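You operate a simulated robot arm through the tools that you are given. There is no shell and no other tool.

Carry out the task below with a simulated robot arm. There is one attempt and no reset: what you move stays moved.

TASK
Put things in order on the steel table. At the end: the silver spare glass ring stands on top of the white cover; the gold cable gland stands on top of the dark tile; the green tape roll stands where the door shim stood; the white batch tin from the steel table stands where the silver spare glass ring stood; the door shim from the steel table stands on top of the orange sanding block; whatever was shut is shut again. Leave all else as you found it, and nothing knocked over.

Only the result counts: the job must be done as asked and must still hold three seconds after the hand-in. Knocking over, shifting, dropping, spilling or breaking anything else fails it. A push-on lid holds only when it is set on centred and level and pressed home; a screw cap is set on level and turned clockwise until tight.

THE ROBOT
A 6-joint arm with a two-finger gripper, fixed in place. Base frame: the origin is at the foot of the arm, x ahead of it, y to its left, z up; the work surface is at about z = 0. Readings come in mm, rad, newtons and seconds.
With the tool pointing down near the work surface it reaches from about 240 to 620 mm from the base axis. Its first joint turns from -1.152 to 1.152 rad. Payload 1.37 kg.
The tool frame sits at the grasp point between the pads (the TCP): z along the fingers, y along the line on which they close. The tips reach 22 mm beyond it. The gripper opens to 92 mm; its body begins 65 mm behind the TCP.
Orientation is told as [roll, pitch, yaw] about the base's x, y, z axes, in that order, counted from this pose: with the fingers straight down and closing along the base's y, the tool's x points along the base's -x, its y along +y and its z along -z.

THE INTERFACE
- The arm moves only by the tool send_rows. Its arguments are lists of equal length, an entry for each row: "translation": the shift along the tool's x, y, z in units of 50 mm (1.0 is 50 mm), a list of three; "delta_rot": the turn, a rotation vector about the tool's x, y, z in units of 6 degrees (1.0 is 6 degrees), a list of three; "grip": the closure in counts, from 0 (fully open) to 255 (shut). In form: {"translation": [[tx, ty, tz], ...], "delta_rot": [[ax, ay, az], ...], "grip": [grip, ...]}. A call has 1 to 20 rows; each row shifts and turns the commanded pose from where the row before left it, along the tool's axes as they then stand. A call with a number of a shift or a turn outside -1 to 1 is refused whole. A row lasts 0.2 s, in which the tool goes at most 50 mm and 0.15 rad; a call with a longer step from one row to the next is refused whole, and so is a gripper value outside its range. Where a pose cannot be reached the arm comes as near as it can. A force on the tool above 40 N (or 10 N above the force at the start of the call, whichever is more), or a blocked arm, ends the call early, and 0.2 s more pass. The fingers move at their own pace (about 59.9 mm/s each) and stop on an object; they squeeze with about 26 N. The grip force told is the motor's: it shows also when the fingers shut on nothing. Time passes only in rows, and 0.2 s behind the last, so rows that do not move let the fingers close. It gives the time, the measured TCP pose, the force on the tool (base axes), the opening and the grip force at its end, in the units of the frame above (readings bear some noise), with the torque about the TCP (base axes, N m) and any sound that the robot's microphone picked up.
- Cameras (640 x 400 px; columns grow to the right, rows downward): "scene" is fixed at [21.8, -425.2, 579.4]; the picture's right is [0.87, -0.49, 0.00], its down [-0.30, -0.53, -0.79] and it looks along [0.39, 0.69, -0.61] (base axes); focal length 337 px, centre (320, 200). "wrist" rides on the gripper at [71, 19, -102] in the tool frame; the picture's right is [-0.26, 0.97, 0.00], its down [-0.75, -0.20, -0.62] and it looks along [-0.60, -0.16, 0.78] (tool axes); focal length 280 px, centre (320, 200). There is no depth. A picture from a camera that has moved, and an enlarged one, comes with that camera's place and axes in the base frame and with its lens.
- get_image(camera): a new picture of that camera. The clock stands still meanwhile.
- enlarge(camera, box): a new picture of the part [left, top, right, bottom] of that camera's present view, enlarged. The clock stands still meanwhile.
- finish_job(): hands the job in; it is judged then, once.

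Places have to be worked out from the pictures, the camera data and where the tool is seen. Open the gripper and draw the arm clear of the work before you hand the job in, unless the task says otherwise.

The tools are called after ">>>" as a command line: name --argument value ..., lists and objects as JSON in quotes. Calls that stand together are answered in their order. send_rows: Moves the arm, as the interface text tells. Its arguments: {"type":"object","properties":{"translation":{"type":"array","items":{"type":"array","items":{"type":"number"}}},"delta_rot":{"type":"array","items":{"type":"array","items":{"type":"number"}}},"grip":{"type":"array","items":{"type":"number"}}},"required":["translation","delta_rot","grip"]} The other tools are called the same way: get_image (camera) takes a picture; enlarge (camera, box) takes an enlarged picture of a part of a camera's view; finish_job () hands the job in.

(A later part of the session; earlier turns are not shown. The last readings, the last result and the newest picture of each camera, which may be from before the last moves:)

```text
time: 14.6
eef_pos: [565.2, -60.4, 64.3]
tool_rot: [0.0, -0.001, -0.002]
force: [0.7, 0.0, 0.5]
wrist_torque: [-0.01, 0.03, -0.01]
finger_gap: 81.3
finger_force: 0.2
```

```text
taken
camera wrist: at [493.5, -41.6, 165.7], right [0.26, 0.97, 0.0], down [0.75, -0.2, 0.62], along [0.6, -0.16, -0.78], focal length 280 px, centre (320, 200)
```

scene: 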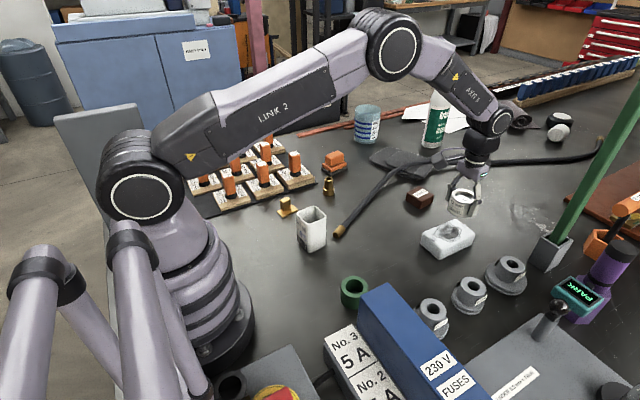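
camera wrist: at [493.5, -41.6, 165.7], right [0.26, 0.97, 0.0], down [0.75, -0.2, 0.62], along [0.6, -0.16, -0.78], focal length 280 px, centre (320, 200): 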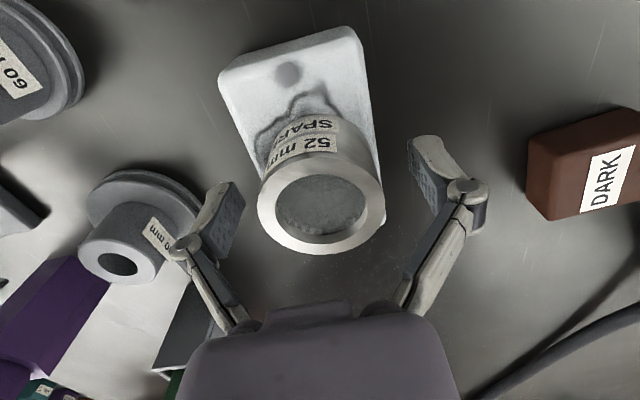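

The ring stands free on the cover. I raise the open gripper straight up and verify.

>>> send_rows --translation '[[0, 0, -0.3], [0, 0, -0.8], [0, 0, -0.9], [0, 0, -0.6], [0, 0, 0]]' --delta_rot '[[0, 0, 0], [0, 0, 0], [0, 0, 0], [0, 0, 0], [0, 0, 0]]' --grip '[20, 0, 0, 0, 0]'

>>> get_image --camera "wrist"

>>> enlarge --camera "scene" --box '[400, 180, 500, 270]'

```text
time: 15.8
eef_pos: [565.4, -61.0, 194.8]
tool_rot: [0.001, 0.0, 0.001]
force: [-0.4, -0.4, 0.2]
wrist_torque: [0.01, 0.0, 0.0]
finger_gap: 92.0
finger_force: 0.0
```

```text
taken
camera wrist: at [493.6, -41.3, 295.4], right [0.26, 0.97, 0.0], down [0.75, -0.2, 0.63], along [0.6, -0.16, -0.78], focal length 280 px, centre (320, 200)
```

wrist: 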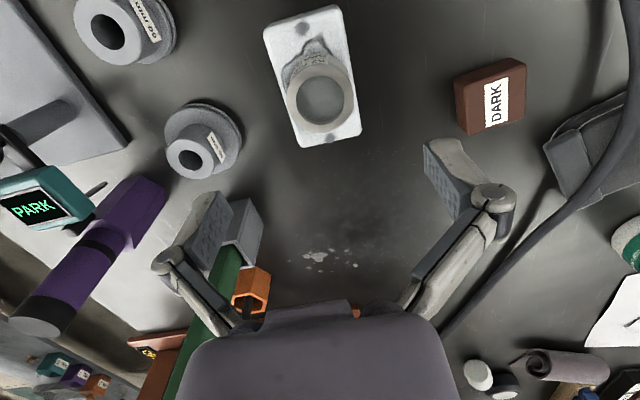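

```text
4.44 times, centred on (450, 225) of scene
camera zoom: at [21.8, -425.2, 579.4], right [0.87, -0.49, 0.0], down [-0.3, -0.53, -0.79], along [0.39, 0.69, -0.61], focal length 1499 px, centre (-258, 89)
```

zoom: 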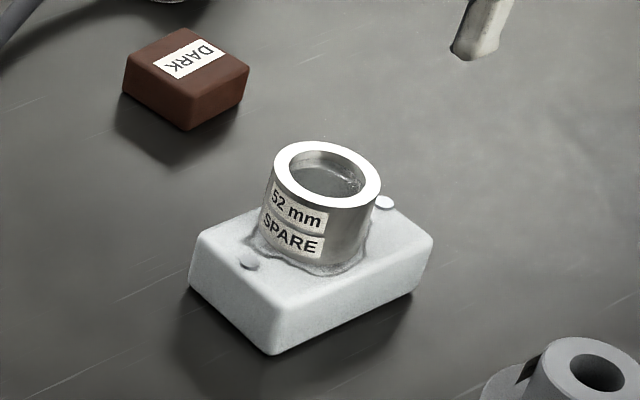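

Ring is standing level and centred on the cover. From here I measure the dark tile more precisely before the next move.

>>> enlarge --camera "wrist" --box '[440, 40, 560, 150]'

```text
3.64 times, centred on (500, 95) of wrist
camera zoom: at [493.6, -41.3, 295.4], right [0.26, 0.97, 0.0], down [0.75, -0.2, 0.63], along [0.6, -0.16, -0.78], focal length 1020 px, centre (-334, 582)
```

zoom: 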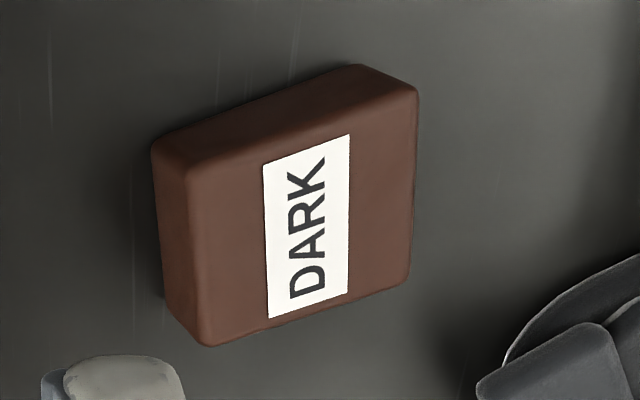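

Triangulating the "DARK" label from three views puts the tile top at about (627.5, 96.5, 30). Now I fly at safe height back towards the tin to measure it.

>>> send_rows --translation '[[0.786, 0.43, 0], [0.786, 0.43, 0], [0.786, 0.43, 0], [0.786, 0.43, 0], [0.786, 0.43, 0], [0.786, 0.43, 0], [0.786, 0.43, 0], [0, 0, 0], [0, 0, 0]]' --delta_rot '[[0, 0, 0], [0, 0, 0], [0, 0, 0], [0, 0, 0], [0, 0, 0], [0, 0, 0], [0, 0, 0], [0, 0, 0], [0, 0, 0]]' --grip '[0, 0, 0, 0, 0, 0, 0, 0, 0]'

>>> get_image --camera "wrist"

>>> get_image --camera "scene"

```text
time: 17.8
eef_pos: [288.8, 88.6, 195.0]
tool_rot: [0.0, -0.002, 0.0]
force: [-0.1, 0.0, 0.0]
wrist_torque: [0.02, 0.0, -0.01]
finger_gap: 92.2
finger_force: 0.0
```

```text
taken
camera wrist: at [217.7, 108.3, 297.0], right [0.26, 0.97, 0.0], down [0.75, -0.2, 0.63], along [0.6, -0.16, -0.78], focal length 280 px, centre (320, 200)
```

wrist: 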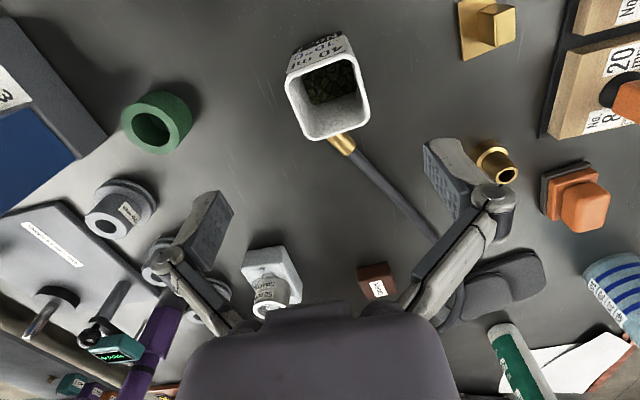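

```text
taken
```

scene: 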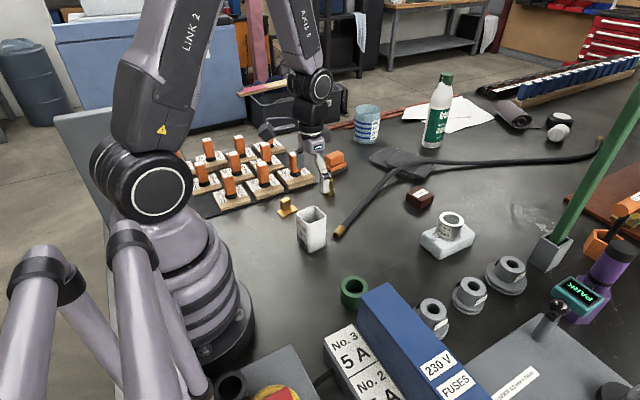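

This view shows tin, roll, shim, gland and sanding block all together. I zoom in on each to measure.

>>> enlarge --camera "wrist" --box '[270, 20, 390, 150]'

>>> enlarge --camera "wrist" --box '[430, 0, 530, 70]'

>>> enlarge --camera "wrist" --box '[450, 120, 620, 240]'

>>> enlarge --camera "wrist" --box '[60, 60, 220, 180]'

```text
3.08 times, centred on (330, 85) of wrist
camera zoom: at [217.7, 108.3, 297.0], right [0.26, 0.97, 0.0], down [0.75, -0.2, 0.63], along [0.6, -0.16, -0.78], focal length 863 px, centre (289, 554)
```

zoom: 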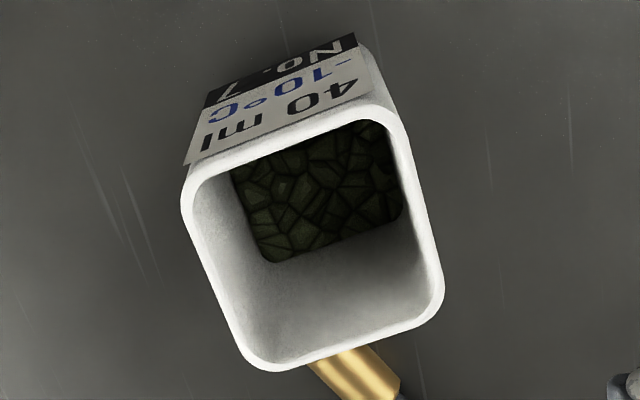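

```text
5.71 times, centred on (480, 35) of wrist
camera zoom: at [217.7, 108.3, 297.0], right [0.26, 0.97, 0.0], down [0.75, -0.2, 0.63], along [0.6, -0.16, -0.78], focal length 1602 px, centre (-594, 1143)
```

zoom: 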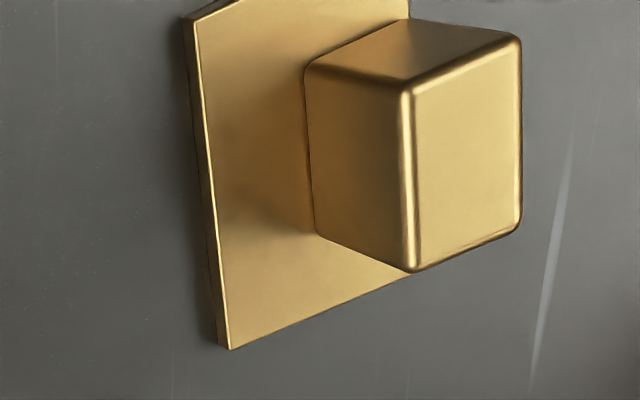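

```text
3.33 times, centred on (535, 180) of wrist
camera zoom: at [217.7, 108.3, 297.0], right [0.26, 0.97, 0.0], down [0.75, -0.2, 0.63], along [0.6, -0.16, -0.78], focal length 935 px, centre (-397, 267)
```

zoom: 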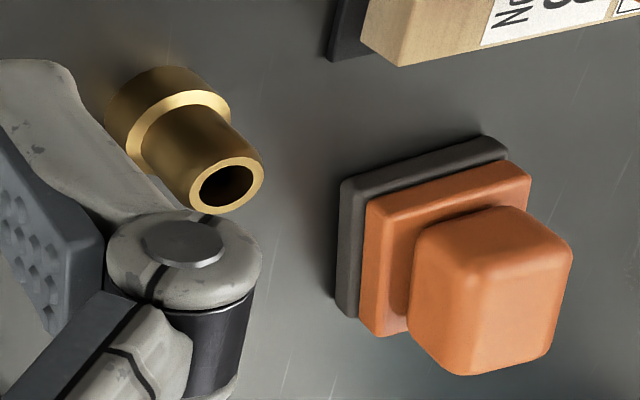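

```text
3.33 times, centred on (140, 120) of wrist
camera zoom: at [217.7, 108.3, 297.0], right [0.26, 0.97, 0.0], down [0.75, -0.2, 0.63], along [0.6, -0.16, -0.78], focal length 935 px, centre (920, 467)
```

zoom: 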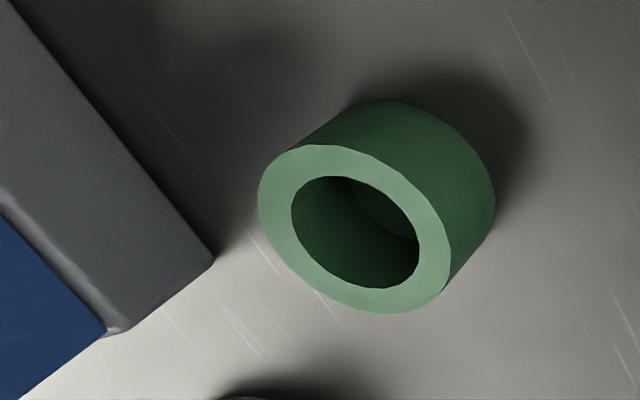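

Measurements: tin centre about (289, 96.6) and ~52 mm square; gland (428, 256); shim around (287, 238); roll (287, -82). I centre over the tin and come down to where the tips are still just above its rim, to check alignment.

>>> send_rows --translation '[[0, 0.16, 0.5], [0, 0, 0.5], [0, 0, 0.3], [0, 0, 0], [0, 0, 0]]' --delta_rot '[[0, 0, 0], [0, 0, 0], [0, 0, 0], [0, 0, 0], [0, 0, 0]]' --grip '[0, 0, 0, 0, 0]'

>>> get_image --camera "wrist"

>>> enlarge --camera "scene" --box '[250, 150, 400, 270]'

```text
time: 19.0
eef_pos: [288.4, 96.2, 129.1]
tool_rot: [0.0, -0.001, 0.001]
force: [-0.4, 0.4, 0.5]
wrist_torque: [-0.04, 0.01, -0.01]
finger_gap: 91.8
finger_force: 0.0
```

```text
taken
camera wrist: at [217.9, 115.6, 230.8], right [0.26, 0.97, 0.0], down [0.75, -0.2, 0.63], along [0.6, -0.16, -0.78], focal length 280 px, centre (320, 200)
```

wrist: 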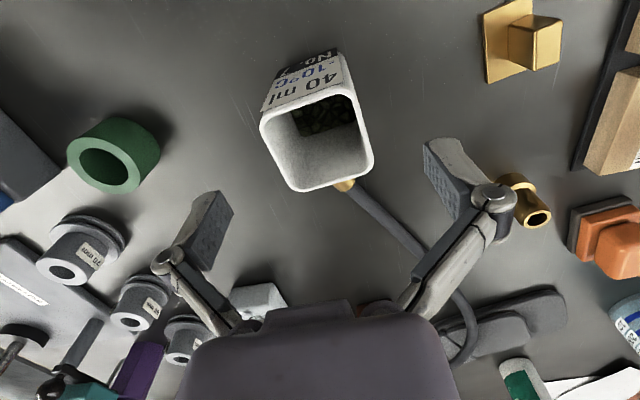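

```text
3.33 times, centred on (325, 210) of scene
camera zoom: at [21.8, -425.2, 579.4], right [0.87, -0.49, 0.0], down [-0.3, -0.53, -0.79], along [0.39, 0.69, -0.61], focal length 1124 px, centre (303, 167)
```

zoom: 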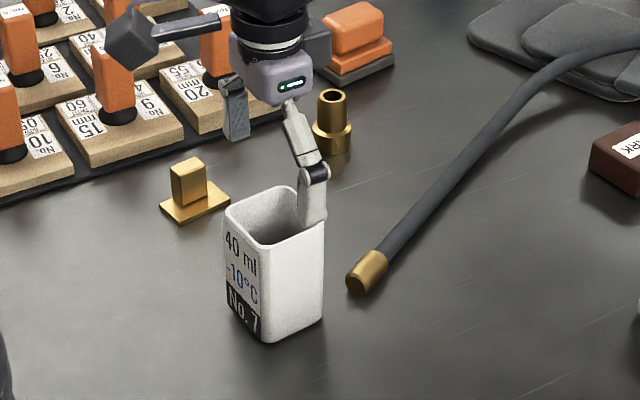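

I zoom into the wrist view to check the tin's yaw and centring.

>>> enlarge --camera "wrist" --box '[240, 40, 400, 210]'

```text
2.35 times, centred on (320, 125) of wrist
camera zoom: at [217.9, 115.6, 230.8], right [0.26, 0.97, 0.0], down [0.75, -0.2, 0.63], along [0.6, -0.16, -0.78], focal length 660 px, centre (320, 376)
```

zoom: 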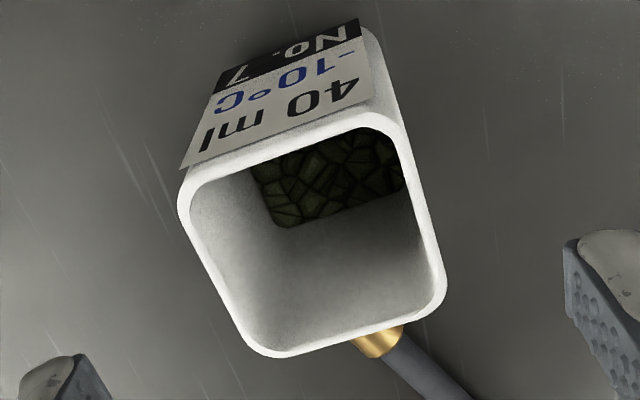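

The tin is rotated about +4.5° and centred at (291, 95.6). I turn the gripper to match, shift 2 mm, and descend to mid-height of the tin.

>>> send_rows --translation '[[-0.045, -0.01, 0], [0, 0, 0.5], [0, 0, 0.5], [0, 0, 0.4], [0, 0, 0.26], [0, 0, 0], [0, 0, 0]]' --delta_rot '[[0, 0, -0.75], [0, 0, 0], [0, 0, 0], [0, 0, 0], [0, 0, 0], [0, 0, 0], [0, 0, 0]]' --grip '[0, 0, 0, 0, 0, 0, 0]'

>>> get_image --camera "wrist"

>>> enlarge --camera "scene" --box '[250, 150, 400, 270]'

```text
time: 20.6
eef_pos: [292.6, 94.3, 46.9]
tool_rot: [-0.001, 0.0, 0.08]
force: [-0.7, 0.0, -0.8]
wrist_torque: [0.03, -0.02, 0.0]
finger_gap: 91.9
finger_force: 0.1
```

```text
taken
camera wrist: at [219.1, 108.8, 146.4], right [0.19, 0.98, 0.0], down [0.77, -0.14, 0.63], along [0.61, -0.12, -0.78], focal length 280 px, centre (320, 200)
```

wrist: 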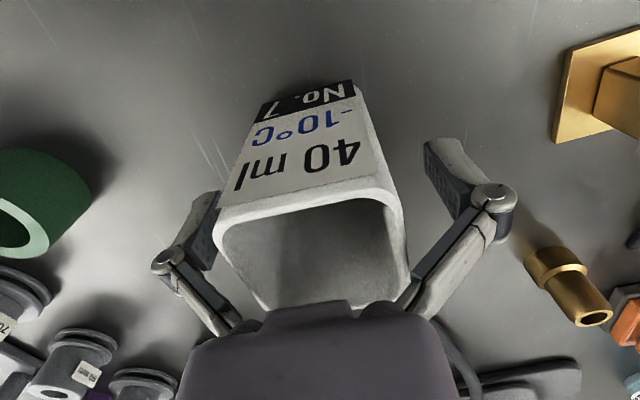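

```text
3.33 times, centred on (325, 210) of scene
camera zoom: at [21.8, -425.2, 579.4], right [0.87, -0.49, 0.0], down [-0.3, -0.53, -0.79], along [0.39, 0.69, -0.61], focal length 1124 px, centre (303, 167)
```

zoom: 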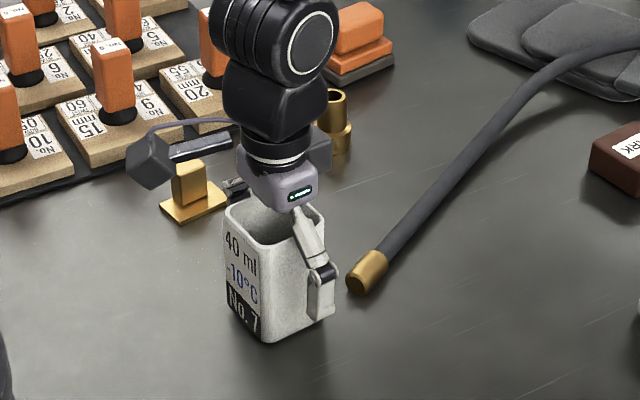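

The tin is between the pads with clearance all round. I close the fingers.

>>> send_rows --translation '[[0, 0, 0], [0, 0, 0], [0, 0, 0], [0, 0, 0]]' --delta_rot '[[0, 0, 0], [0, 0, 0], [0, 0, 0], [0, 0, 0]]' --grip '[140, 140, 140, 140]'

>>> get_image --camera "wrist"

```text
time: 21.6
eef_pos: [293.0, 94.6, 46.0]
tool_rot: [0.002, -0.002, 0.079]
force: [-1.2, -0.7, 26.4]
wrist_torque: [0.0, 0.19, 0.0]
finger_gap: 68.5
finger_force: 25.7
```

```text
taken
camera wrist: at [219.1, 108.8, 147.0], right [0.19, 0.98, 0.0], down [0.77, -0.14, 0.63], along [0.61, -0.12, -0.78], focal length 280 px, centre (320, 200)
```

wrist: 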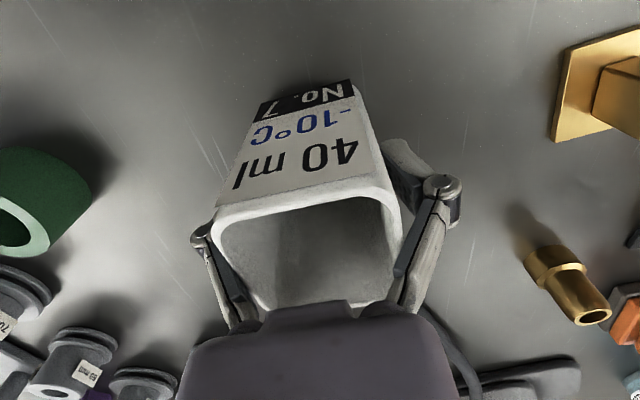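

The gap stopped at 68.5 mm with an upward push of 26 N: the slanted finger links are touching the rim, so I'm too low for such a tall part. I open again and go up so the pads take only the upper part of the tin.

>>> send_rows --translation '[[0, 0, 0], [0, 0, 0], [0, 0, 0], [0, 0, -0.3], [0, 0, -0.26], [0, 0, 0], [0, 0, 0]]' --delta_rot '[[0, 0, 0], [0, 0, 0], [0, 0, 0], [0, 0, 0], [0, 0, 0], [0, 0, 0], [0, 0, 0]]' --grip '[60, 0, 0, 0, 0, 0, 0]'

>>> get_image --camera "wrist"

>>> enlarge --camera "scene" --box '[250, 150, 400, 270]'

```text
time: 23.2
eef_pos: [291.5, 95.4, 75.9]
tool_rot: [0.001, 0.003, 0.079]
force: [-0.2, 0.7, -0.2]
wrist_torque: [-0.01, 0.03, -0.03]
finger_gap: 92.2
finger_force: 0.0
```

```text
taken
camera wrist: at [218.9, 109.3, 176.4], right [0.19, 0.98, 0.0], down [0.77, -0.14, 0.62], along [0.61, -0.12, -0.78], focal length 280 px, centre (320, 200)
```

wrist: 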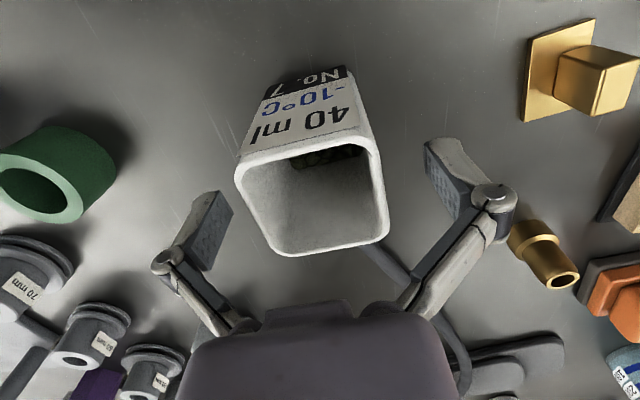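

```text
3.33 times, centred on (325, 210) of scene
camera zoom: at [21.8, -425.2, 579.4], right [0.87, -0.49, 0.0], down [-0.3, -0.53, -0.79], along [0.39, 0.69, -0.61], focal length 1124 px, centre (303, 167)
```

zoom: 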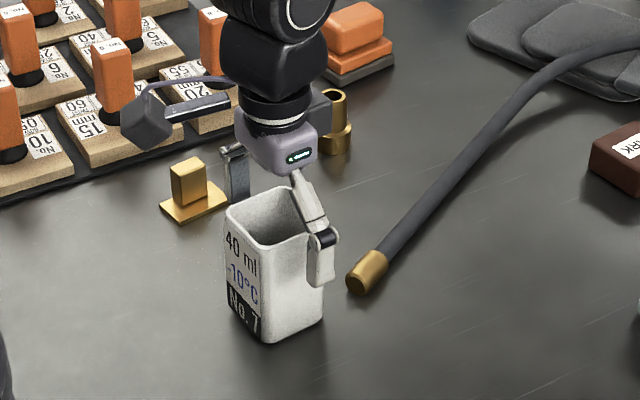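

The tin is undisturbed and centred. I close on its upper part.

>>> send_rows --translation '[[0, 0, 0], [0, 0, 0], [0, 0, 0], [0, 0, 0]]' --delta_rot '[[0, 0, 0], [0, 0, 0], [0, 0, 0], [0, 0, 0]]' --grip '[130, 130, 130, 130]'

>>> get_image --camera "wrist"

```text
time: 24.2
eef_pos: [291.8, 94.6, 75.4]
tool_rot: [0.0, -0.001, 0.079]
force: [-0.3, -2.6, 6.8]
wrist_torque: [0.03, 0.08, 0.04]
finger_gap: 53.5
finger_force: 25.7
```

```text
taken
camera wrist: at [219.0, 109.3, 176.4], right [0.19, 0.98, 0.0], down [0.77, -0.14, 0.63], along [0.61, -0.12, -0.78], focal length 280 px, centre (320, 200)
```

wrist: 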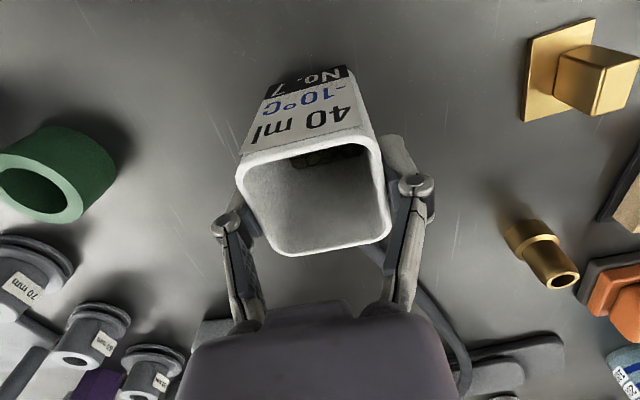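

Good grip at 53.5 mm. I lift the tin gently, carry it level over to the ring's old spot (407, 16.5), and stop above it to check.

>>> send_rows --translation '[[0, 0, -0.1], [0, 0, -0.4], [0, 0, -0.5], [0, 0, -0.2], [-0.3, -0.236, 0], [-0.45, -0.356, 0], [-0.5, -0.396, 0], [-0.5, -0.396, 0], [-0.3, -0.24, 0], [-0.16, -0.12, 0], [0, 0, 0], [0, 0, 0]]' --delta_rot '[[0, 0, 0], [0, 0, 0], [0, 0, 0], [0, 0, 0], [0, 0, 0], [0, 0, 0], [0, 0, 0], [0, 0, 0], [0, 0, 0], [0, 0, 0], [0, 0, 0], [0, 0, 0]]' --grip '[130, 130, 130, 130, 130, 130, 130, 130, 130, 130, 130, 130]'

>>> get_image --camera "wrist"

>>> get_image --camera "scene"

```text
time: 26.8
eef_pos: [408.3, 17.7, 134.8]
tool_rot: [-0.001, 0.001, 0.078]
force: [0.1, 0.2, -2.2]
wrist_torque: [-0.02, 0.01, 0.03]
finger_gap: 53.5
finger_force: 25.9
```

```text
taken
camera wrist: at [335.7, 32.0, 236.7], right [0.19, 0.98, 0.0], down [0.77, -0.14, 0.62], along [0.61, -0.12, -0.78], focal length 280 px, centre (320, 200)
```

wrist: 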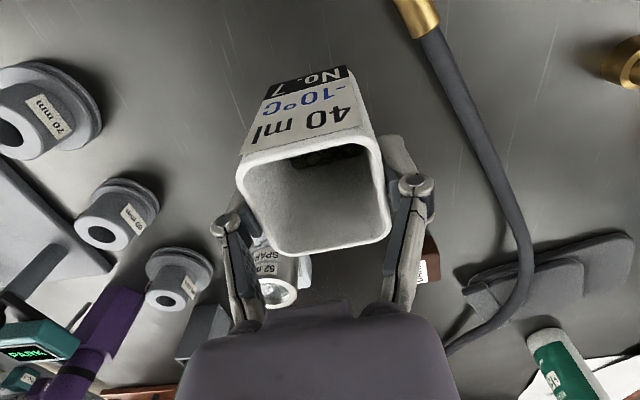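

```text
taken
```

scene: 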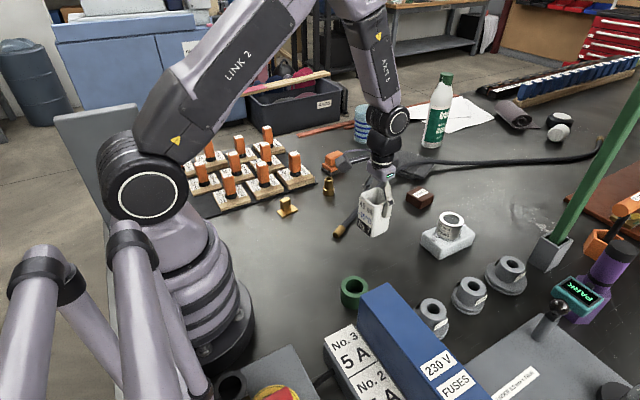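

The tin hangs level above the ring's old spot. I lower it to about 3 mm above the table.

>>> send_rows --translation '[[-0.01, -0.02, 0.4], [0, 0, 0.4], [0, 0, 0.24], [0, 0, 0.08], [0, 0, 0]]' --delta_rot '[[0, 0, 0], [0, 0, 0], [0, 0, 0], [0, 0, 0], [0, 0, 0]]' --grip '[130, 130, 130, 130, 130]'

>>> send_rows --translation '[[0, 0, 0.025], [0, 0, 0]]' --delta_rot '[[0, 0, 0], [0, 0, 0]]' --grip '[130, 130]'

>>> send_rows --translation '[[0, 0, 0.02], [0, 0, 0]]' --delta_rot '[[0, 0, 0], [0, 0, 0]]' --grip '[130, 130]'

```text
time: 28.0
eef_pos: [408.3, 16.2, 76.8]
tool_rot: [0.001, -0.001, 0.077]
force: [-0.6, 0.0, -1.0]
wrist_torque: [0.02, -0.01, 0.02]
finger_gap: 53.6
finger_force: 25.7
```

```text
time: 28.6
eef_pos: [410.6, 16.0, 77.0]
tool_rot: [0.0, -0.001, 0.078]
force: [0.5, 0.4, -0.5]
wrist_torque: [0.01, 0.01, 0.0]
finger_gap: 53.1
finger_force: 26.2
```

```text
time: 29.2
eef_pos: [410.1, 17.2, 76.8]
tool_rot: [-0.001, 0.001, 0.079]
force: [0.6, 0.2, -0.9]
wrist_torque: [0.01, -0.01, 0.01]
finger_gap: 53.5
finger_force: 26.1
```

No contact yet; I continue in 0.5-1 mm steps until the force rises.

>>> send_rows --translation '[[0, 0, 0.015], [0, 0, 0]]' --delta_rot '[[0, 0, 0], [0, 0, 0]]' --grip '[130, 130]'

>>> send_rows --translation '[[0, 0, 0.012], [0, 0, 0]]' --delta_rot '[[0, 0, 0], [0, 0, 0]]' --grip '[130, 130]'

```text
time: 29.8
eef_pos: [410.8, 16.2, 75.2]
tool_rot: [0.001, 0.0, 0.078]
force: [-3.3, 0.6, 13.2]
wrist_torque: [0.14, 0.22, 0.02]
finger_gap: 53.3
finger_force: 25.9
```

```text
time: 30.4
eef_pos: [410.7, 15.6, 73.8]
tool_rot: [-0.001, 0.0, 0.078]
force: [-5.0, 1.7, 17.7]
wrist_torque: [0.06, 0.12, 0.03]
finger_gap: 53.9
finger_force: 25.8
```

Contact confirmed (13-18 N). I ease off slightly and open the fingers.

>>> send_rows --translation '[[0, 0, -0.015], [0, 0, 0], [0, 0, 0], [0, 0, 0], [0, 0, 0]]' --delta_rot '[[0, 0, 0], [0, 0, 0], [0, 0, 0], [0, 0, 0], [0, 0, 0]]' --grip '[130, 100, 70, 40, 0]'

>>> get_image --camera "wrist"

```text
time: 31.6
eef_pos: [409.1, 18.3, 75.2]
tool_rot: [0.0, 0.0, 0.08]
force: [0.1, 0.0, -0.2]
wrist_torque: [-0.01, -0.04, 0.01]
finger_gap: 91.9
finger_force: 0.0
```

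```text
taken
camera wrist: at [336.8, 30.8, 176.3], right [0.19, 0.98, 0.0], down [0.77, -0.14, 0.63], along [0.61, -0.12, -0.78], focal length 280 px, centre (320, 200)
```

wrist: 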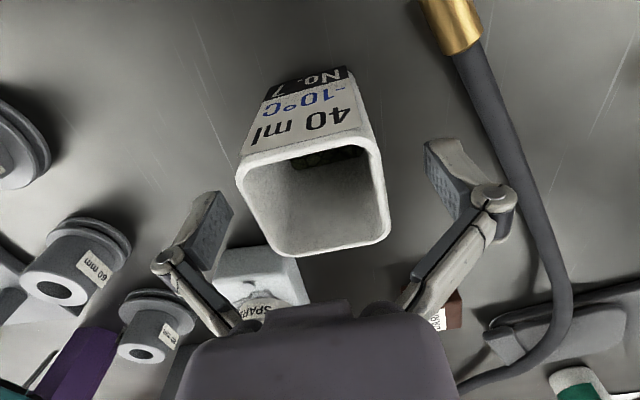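

The tin stands free. I raise the gripper straight up well clear of the rim and check where it stands.

>>> send_rows --translation '[[0, 0, -0.3], [0, 0, -0.7], [0, 0, -0.9], [0, 0, -0.6], [0, 0, 0], [0, 0, 0]]' --delta_rot '[[0, 0, 0], [0, 0, 0], [0, 0, 0], [0, 0, 0], [0, 0, 0], [0, 0, 0]]' --grip '[0, 0, 0, 0, 0, 0]'

>>> get_image --camera "wrist"

>>> get_image --camera "scene"

```text
time: 33.0
eef_pos: [408.1, 17.9, 199.9]
tool_rot: [0.0, 0.003, 0.078]
force: [0.0, -0.5, -0.1]
wrist_torque: [-0.03, -0.05, 0.0]
finger_gap: 92.0
finger_force: 0.1
```

```text
taken
camera wrist: at [334.9, 31.6, 302.0], right [0.19, 0.98, 0.0], down [0.77, -0.14, 0.63], along [0.61, -0.12, -0.78], focal length 280 px, centre (320, 200)
```

wrist: 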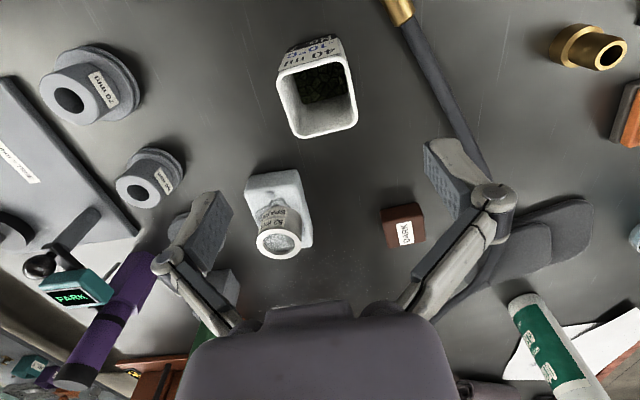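

```text
taken
```

scene: 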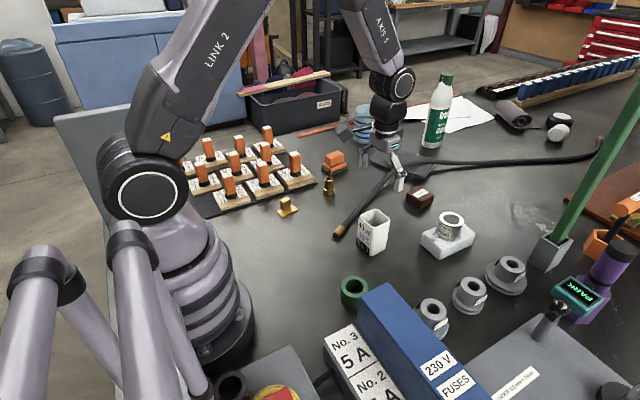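

The tin stands upright on the ring's old spot and everything else is undisturbed. Before handling the gland, I test with the empty gripper whether the straight-down pose reaches the tile at about (627.5, 96.5), staying well above it.

>>> send_rows --translation '[[0, 0, 0], [-0.75, 0.395, 0], [-0.75, 0.395, 0], [-0.75, 0.395, 0], [-0.75, 0.395, 0], [0, 0, 0.6], [0, 0, 0.6], [0, 0, 0.5], [-0.6, 0, 0], [-0.7, 0, 0], [0, 0, 0], [0, 0, 0]]' --delta_rot '[[0, 0, 0.745], [0, 0, 0], [0, 0, 0], [0, 0, 0], [0, 0, 0], [0, 0, 0], [0, 0, 0], [0, 0, 0], [0, 0, 0], [0, 0, 0], [0, 0, 0], [0, 0, 0]]' --grip '[0, 0, 0, 0, 0, 0, 0, 0, 0, 0, 0, 0]'

>>> get_image --camera "wrist"

>>> get_image --camera "scene"

```text
time: 35.6
eef_pos: [624.4, 96.5, 114.0]
tool_rot: [-0.001, 0.0, -0.001]
force: [-1.0, -0.2, -0.4]
wrist_torque: [0.02, -0.02, -0.01]
finger_gap: 91.9
finger_force: 0.0
```

```text
taken
camera wrist: at [553.9, 116.5, 215.5], right [0.26, 0.97, 0.0], down [0.75, -0.2, 0.62], along [0.6, -0.16, -0.78], focal length 280 px, centre (320, 200)
```

wrist: 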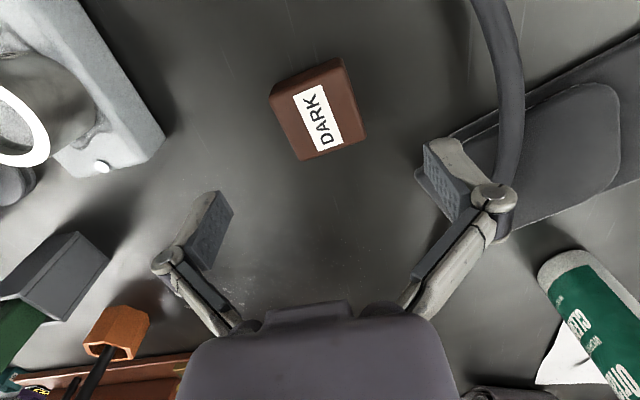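

```text
taken
```

scene: 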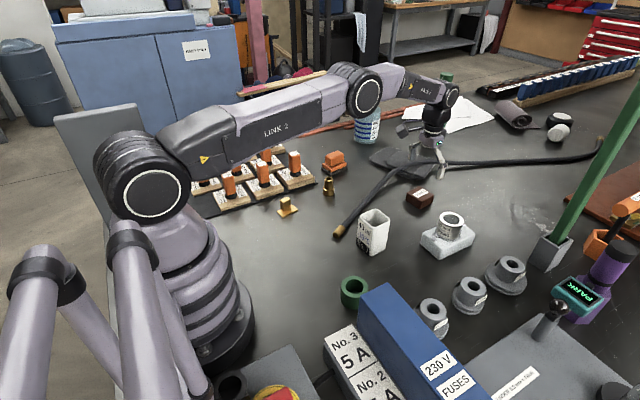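

Straight-down reaches about (624, 96.5) here; the tile label confirms its centre at (627, 95.5). I test lower, to the release height of about z = 68 (tips still over 12 mm above the tile).

>>> send_rows --translation '[[-0.06, 0, 0.4], [0, 0, 0.4], [0, 0, 0.1], [0, 0, 0], [0, 0, 0]]' --delta_rot '[[0, 0, 0], [0, 0, 0], [0, 0, 0], [0, 0, 0], [0, 0, 0]]' --grip '[0, 0, 0, 0, 0]'

>>> get_image --camera "wrist"

```text
time: 36.8
eef_pos: [626.9, 95.8, 69.9]
tool_rot: [0.0, 0.0, -0.001]
force: [-0.3, 0.4, -0.4]
wrist_torque: [-0.04, -0.05, 0.03]
finger_gap: 92.0
finger_force: 0.1
```

```text
taken
camera wrist: at [556.2, 116.5, 171.3], right [0.26, 0.97, 0.0], down [0.75, -0.2, 0.63], along [0.6, -0.16, -0.78], focal length 280 px, centre (320, 200)
```

wrist: 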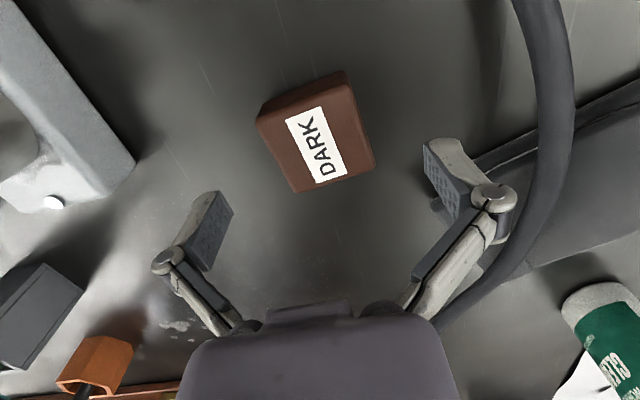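

Straight-down works at the tile: (627, 96, 70) is reached. Now I rise, fly to above the gland at (428, 256), and part-close the fingers to ~48 mm so they stay clear of the nearby wooden block.

>>> send_rows --translation '[[0, 0, -0.7], [0, 0, -0.8], [0.663, 0.533, 0], [0.663, 0.533, 0], [0.663, 0.533, 0], [0.663, 0.533, 0], [0.663, 0.533, 0], [0.663, 0.533, 0], [0, 0, 0], [0, 0, 0]]' --delta_rot '[[0, 0, 0], [0, 0, 0], [0, 0, 0], [0, 0, 0], [0, 0, 0], [0, 0, 0], [0, 0, 0], [0, 0, 0], [0, 0, 0], [0, 0, 0]]' --grip '[0, 0, 60, 122, 122, 122, 122, 122, 122, 122]'

>>> get_image --camera "wrist"

>>> get_image --camera "scene"

```text
time: 39.0
eef_pos: [429.1, 255.4, 145.5]
tool_rot: [0.001, -0.001, 0.0]
force: [-1.4, -0.8, 1.0]
wrist_torque: [-0.01, 0.0, 0.0]
finger_gap: 47.9
finger_force: 0.1
```

```text
taken
camera wrist: at [357.9, 275.1, 246.4], right [0.26, 0.97, 0.0], down [0.75, -0.2, 0.63], along [0.6, -0.16, -0.78], focal length 280 px, centre (320, 200)
```

wrist: 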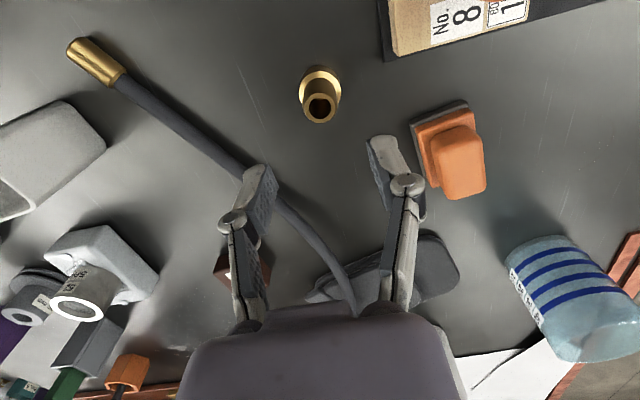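

```text
taken
```

scene: 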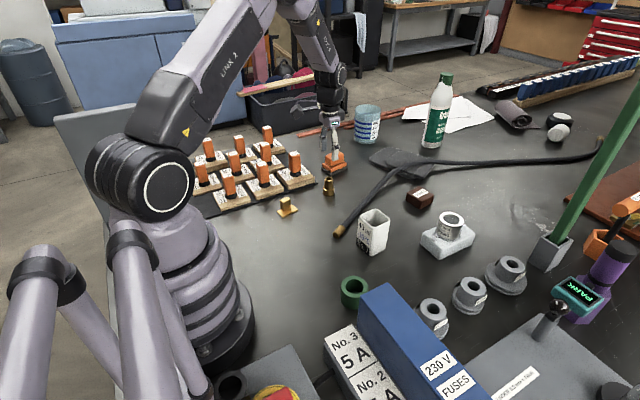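

The gland is directly below, roughly centred. I zoom in to measure it and the sanding block from here.

>>> enlarge --camera "wrist" --box '[270, 40, 370, 150]'

>>> enlarge --camera "wrist" --box '[380, 80, 520, 220]'

>>> enlarge --camera "wrist" --box '[360, 0, 540, 80]'

```text
3.64 times, centred on (320, 95) of wrist
camera zoom: at [357.9, 275.1, 246.4], right [0.26, 0.97, 0.0], down [0.75, -0.2, 0.63], along [0.6, -0.16, -0.78], focal length 1020 px, centre (320, 582)
```

zoom: 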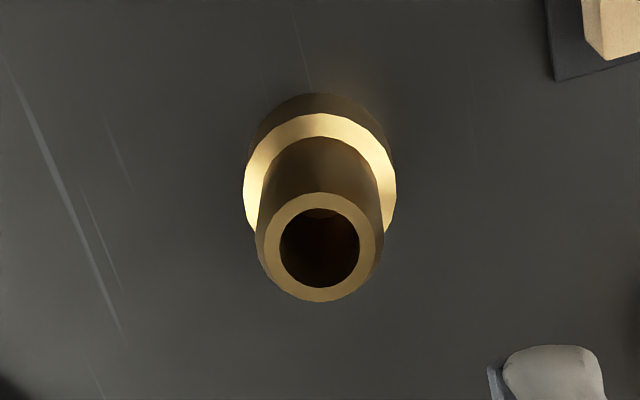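

```text
2.86 times, centred on (450, 150) of wrist
camera zoom: at [357.9, 275.1, 246.4], right [0.26, 0.97, 0.0], down [0.75, -0.2, 0.63], along [0.6, -0.16, -0.78], focal length 801 px, centre (-51, 343)
```

zoom: 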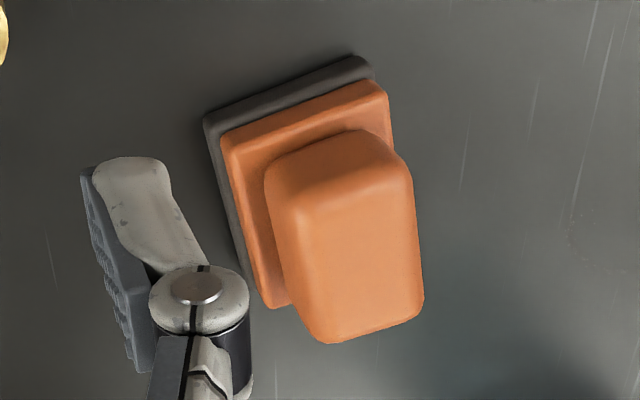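

```text
3.56 times, centred on (450, 40) of wrist
camera zoom: at [357.9, 275.1, 246.4], right [0.26, 0.97, 0.0], down [0.75, -0.2, 0.63], along [0.6, -0.16, -0.78], focal length 997 px, centre (-142, 769)
```

zoom: 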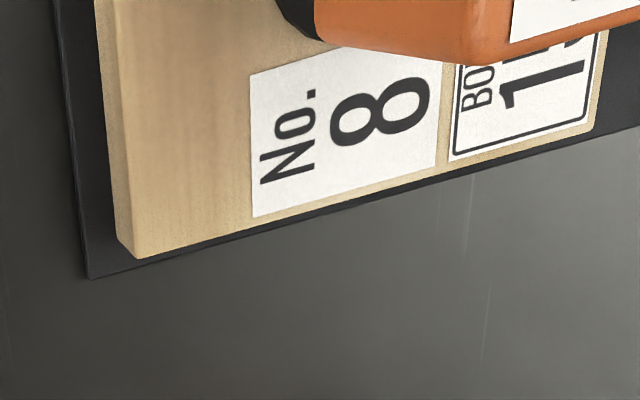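

Gland centre (428.6, 256), matching the TCP; the wooden block's corner is at about (417, 318), outside the fingers. I descend so the tips stop just above the gland's collar.

>>> send_rows --translation '[[0, 0.01, 0.7], [0, 0, 0.6], [0, 0, 0.5], [0, 0, 0.25], [0, 0, 0], [0, 0, 0]]' --delta_rot '[[0, 0, 0], [0, 0, 0], [0, 0, 0], [0, 0, 0], [0, 0, 0], [0, 0, 0]]' --grip '[122, 122, 122, 122, 122, 122]'

>>> get_image --camera "wrist"

>>> enlarge --camera "scene" --box '[270, 120, 390, 210]'

```text
time: 40.4
eef_pos: [429.1, 256.0, 44.1]
tool_rot: [0.0, 0.001, -0.001]
force: [0.8, 1.4, -0.4]
wrist_torque: [-0.04, 0.0, 0.0]
finger_gap: 48.1
finger_force: 0.0
```

```text
taken
camera wrist: at [357.4, 276.8, 144.4], right [0.26, 0.97, 0.0], down [0.75, -0.2, 0.63], along [0.6, -0.16, -0.78], focal length 280 px, centre (320, 200)
```

wrist: 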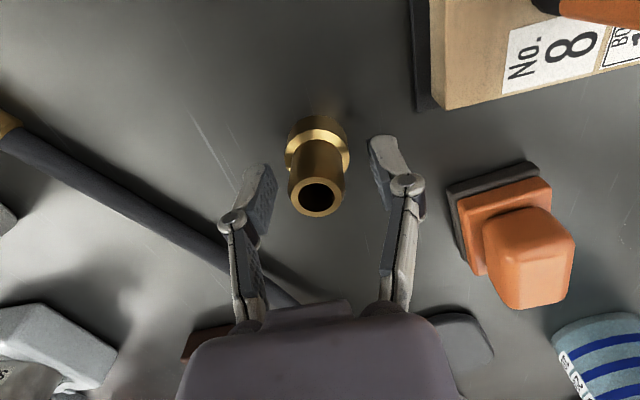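

```text
4.44 times, centred on (330, 165) of scene
camera zoom: at [21.8, -425.2, 579.4], right [0.87, -0.49, 0.0], down [-0.3, -0.53, -0.79], along [0.39, 0.69, -0.61], focal length 1499 px, centre (276, 356)
```

zoom: 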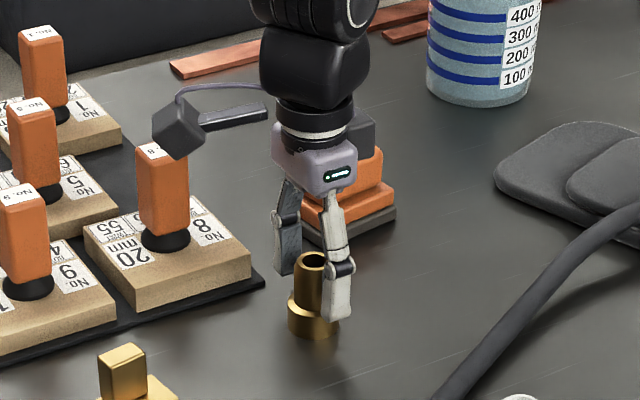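

The tube is between the pads, tips above the collar. I close on it.

>>> send_rows --translation '[[0, 0, 0], [0, 0, 0], [0, 0, 0], [0, 0, 0]]' --delta_rot '[[0, 0, 0], [0, 0, 0], [0, 0, 0], [0, 0, 0]]' --grip '[210, 210, 210, 210]'

>>> enlarge --camera "wrist" --box '[220, 90, 420, 240]'

```text
time: 41.4
eef_pos: [429.8, 255.9, 43.4]
tool_rot: [-0.001, 0.0, -0.001]
force: [0.1, 0.7, -0.2]
wrist_torque: [0.04, 0.02, 0.01]
finger_gap: 31.6
finger_force: 26.1
```

```text
2.67 times, centred on (320, 165) of wrist
camera zoom: at [357.4, 276.8, 144.6], right [0.26, 0.97, 0.0], down [0.75, -0.2, 0.63], along [0.6, -0.16, -0.78], focal length 748 px, centre (320, 293)
```

zoom: 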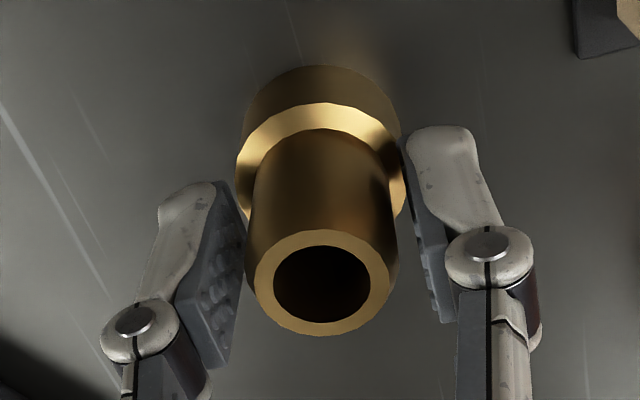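

The fingers stopped at 31.6 mm – they caught the collar's edge rather than the tube. I open, go up about 8 mm, and take the tube itself.

>>> send_rows --translation '[[0, 0, 0], [0, 0, 0], [0, 0, -0.17], [0, 0, 0], [0, 0, 0], [0, 0, 0], [0, 0, 0]]' --delta_rot '[[0, 0, 0], [0, 0, 0], [0, 0, 0], [0, 0, 0], [0, 0, 0], [0, 0, 0], [0, 0, 0]]' --grip '[122, 122, 122, 122, 210, 210, 210]'

>>> enlarge --camera "wrist" --box '[220, 90, 420, 240]'

>>> enlarge --camera "scene" --box '[290, 130, 370, 210]'

```text
time: 43.0
eef_pos: [428.9, 257.0, 50.3]
tool_rot: [0.002, 0.0, 0.001]
force: [-2.0, -0.5, 3.6]
wrist_torque: [0.02, 0.08, 0.0]
finger_gap: 31.5
finger_force: 26.1
```

```text
2.67 times, centred on (320, 165) of wrist
camera zoom: at [357.0, 276.8, 152.6], right [0.26, 0.97, 0.0], down [0.75, -0.2, 0.62], along [0.6, -0.16, -0.78], focal length 748 px, centre (320, 293)
```

zoom: 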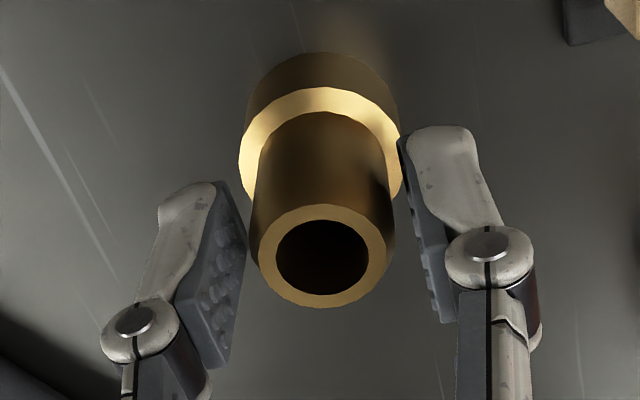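

```text
5.00 times, centred on (330, 170) of scene
camera zoom: at [21.8, -425.2, 579.4], right [0.87, -0.49, 0.0], down [-0.3, -0.53, -0.79], along [0.39, 0.69, -0.61], focal length 1686 px, centre (270, 350)
```

zoom: 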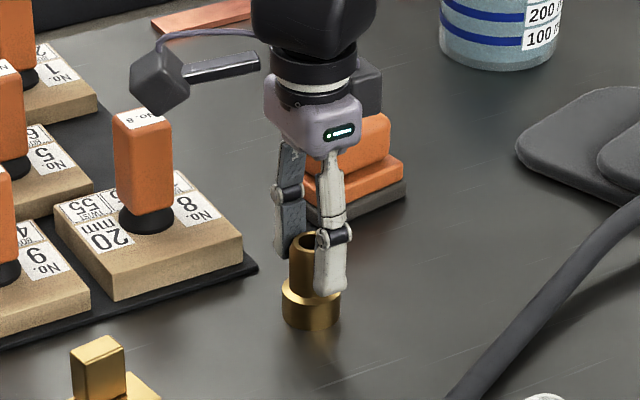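

The gap is again 31.5 mm with full force, so it is evidently held there. I lift just a few millimetres to see whether the gland follows.

>>> send_rows --translation '[[0, 0, -0.05], [0, 0, -0.05], [0, 0, -0.05], [0, 0, 0]]' --delta_rot '[[0, 0, 0], [0, 0, 0], [0, 0, 0], [0, 0, 0]]' --grip '[210, 210, 210, 210]'

>>> enlarge --camera "wrist" --box '[220, 90, 420, 240]'

>>> enlarge --camera "scene" --box '[290, 130, 370, 210]'

```text
time: 44.0
eef_pos: [428.9, 256.7, 60.1]
tool_rot: [0.0, 0.0, 0.002]
force: [0.7, -0.2, -1.6]
wrist_torque: [0.0, 0.0, -0.02]
finger_gap: 31.7
finger_force: 26.0
```

```text
2.67 times, centred on (320, 165) of wrist
camera zoom: at [357.6, 276.5, 160.2], right [0.26, 0.97, 0.0], down [0.75, -0.2, 0.62], along [0.6, -0.16, -0.78], focal length 748 px, centre (320, 293)
```

zoom: 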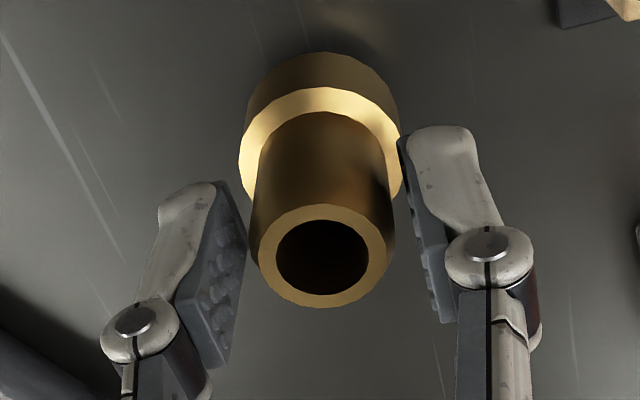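

```text
5.00 times, centred on (330, 170) of scene
camera zoom: at [21.8, -425.2, 579.4], right [0.87, -0.49, 0.0], down [-0.3, -0.53, -0.79], along [0.39, 0.69, -0.61], focal length 1686 px, centre (270, 350)
```

zoom: 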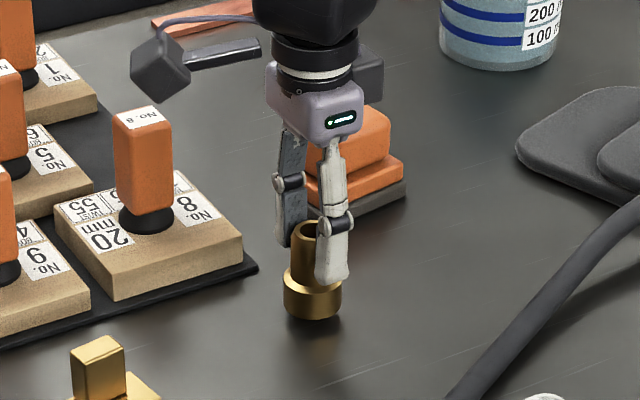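

The gland follows cleanly. I lift it higher and carry it to above the dark tile.

>>> send_rows --translation '[[0, 0, -0.5], [0, 0, -0.8], [0, 0, -0.3], [-0.496, -0.4, 0], [-0.496, -0.4, 0], [-0.496, -0.401, 0], [-0.496, -0.401, 0], [-0.496, -0.401, 0], [-0.496, -0.401, 0], [-0.496, -0.401, 0], [-0.496, -0.401, 0], [0, 0, 0], [0, 0, 0]]' --delta_rot '[[0, 0, 0], [0, 0, 0], [0, 0, 0], [0, 0, 0], [0, 0, 0], [0, 0, 0], [0, 0, 0], [0, 0, 0], [0, 0, 0], [0, 0, 0], [0, 0, 0], [0, 0, 0], [0, 0, 0]]' --grip '[210, 210, 210, 210, 210, 210, 210, 210, 210, 210, 210, 210, 210]'

>>> get_image --camera "wrist"

>>> enlarge --camera "scene" --box '[370, 80, 510, 220]'

```text
time: 46.8
eef_pos: [627.6, 97.1, 139.2]
tool_rot: [-0.002, 0.001, -0.001]
force: [-0.3, -0.3, -1.4]
wrist_torque: [0.0, 0.03, -0.01]
finger_gap: 31.8
finger_force: 26.5
```

```text
taken
camera wrist: at [555.0, 115.3, 240.7], right [0.26, 0.97, 0.0], down [0.75, -0.2, 0.62], along [0.6, -0.16, -0.78], focal length 280 px, centre (320, 200)
```

wrist: 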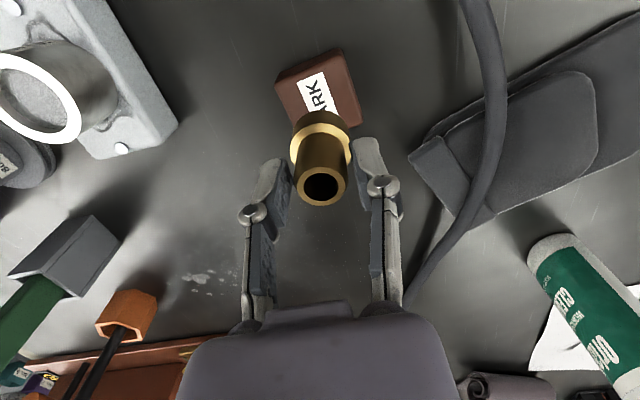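

```text
2.86 times, centred on (440, 150) of scene
camera zoom: at [21.8, -425.2, 579.4], right [0.87, -0.49, 0.0], down [-0.3, -0.53, -0.79], along [0.39, 0.69, -0.61], focal length 964 px, centre (-23, 343)
```

zoom: 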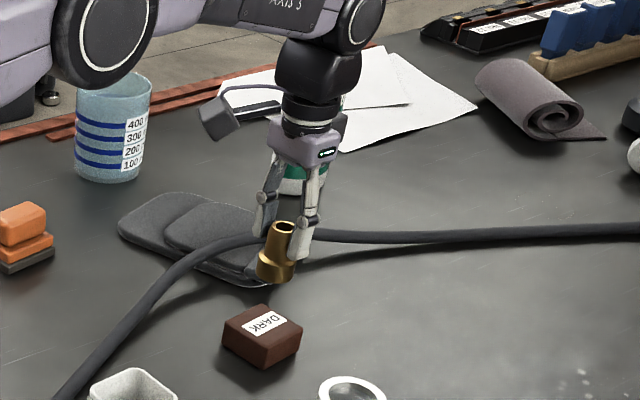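

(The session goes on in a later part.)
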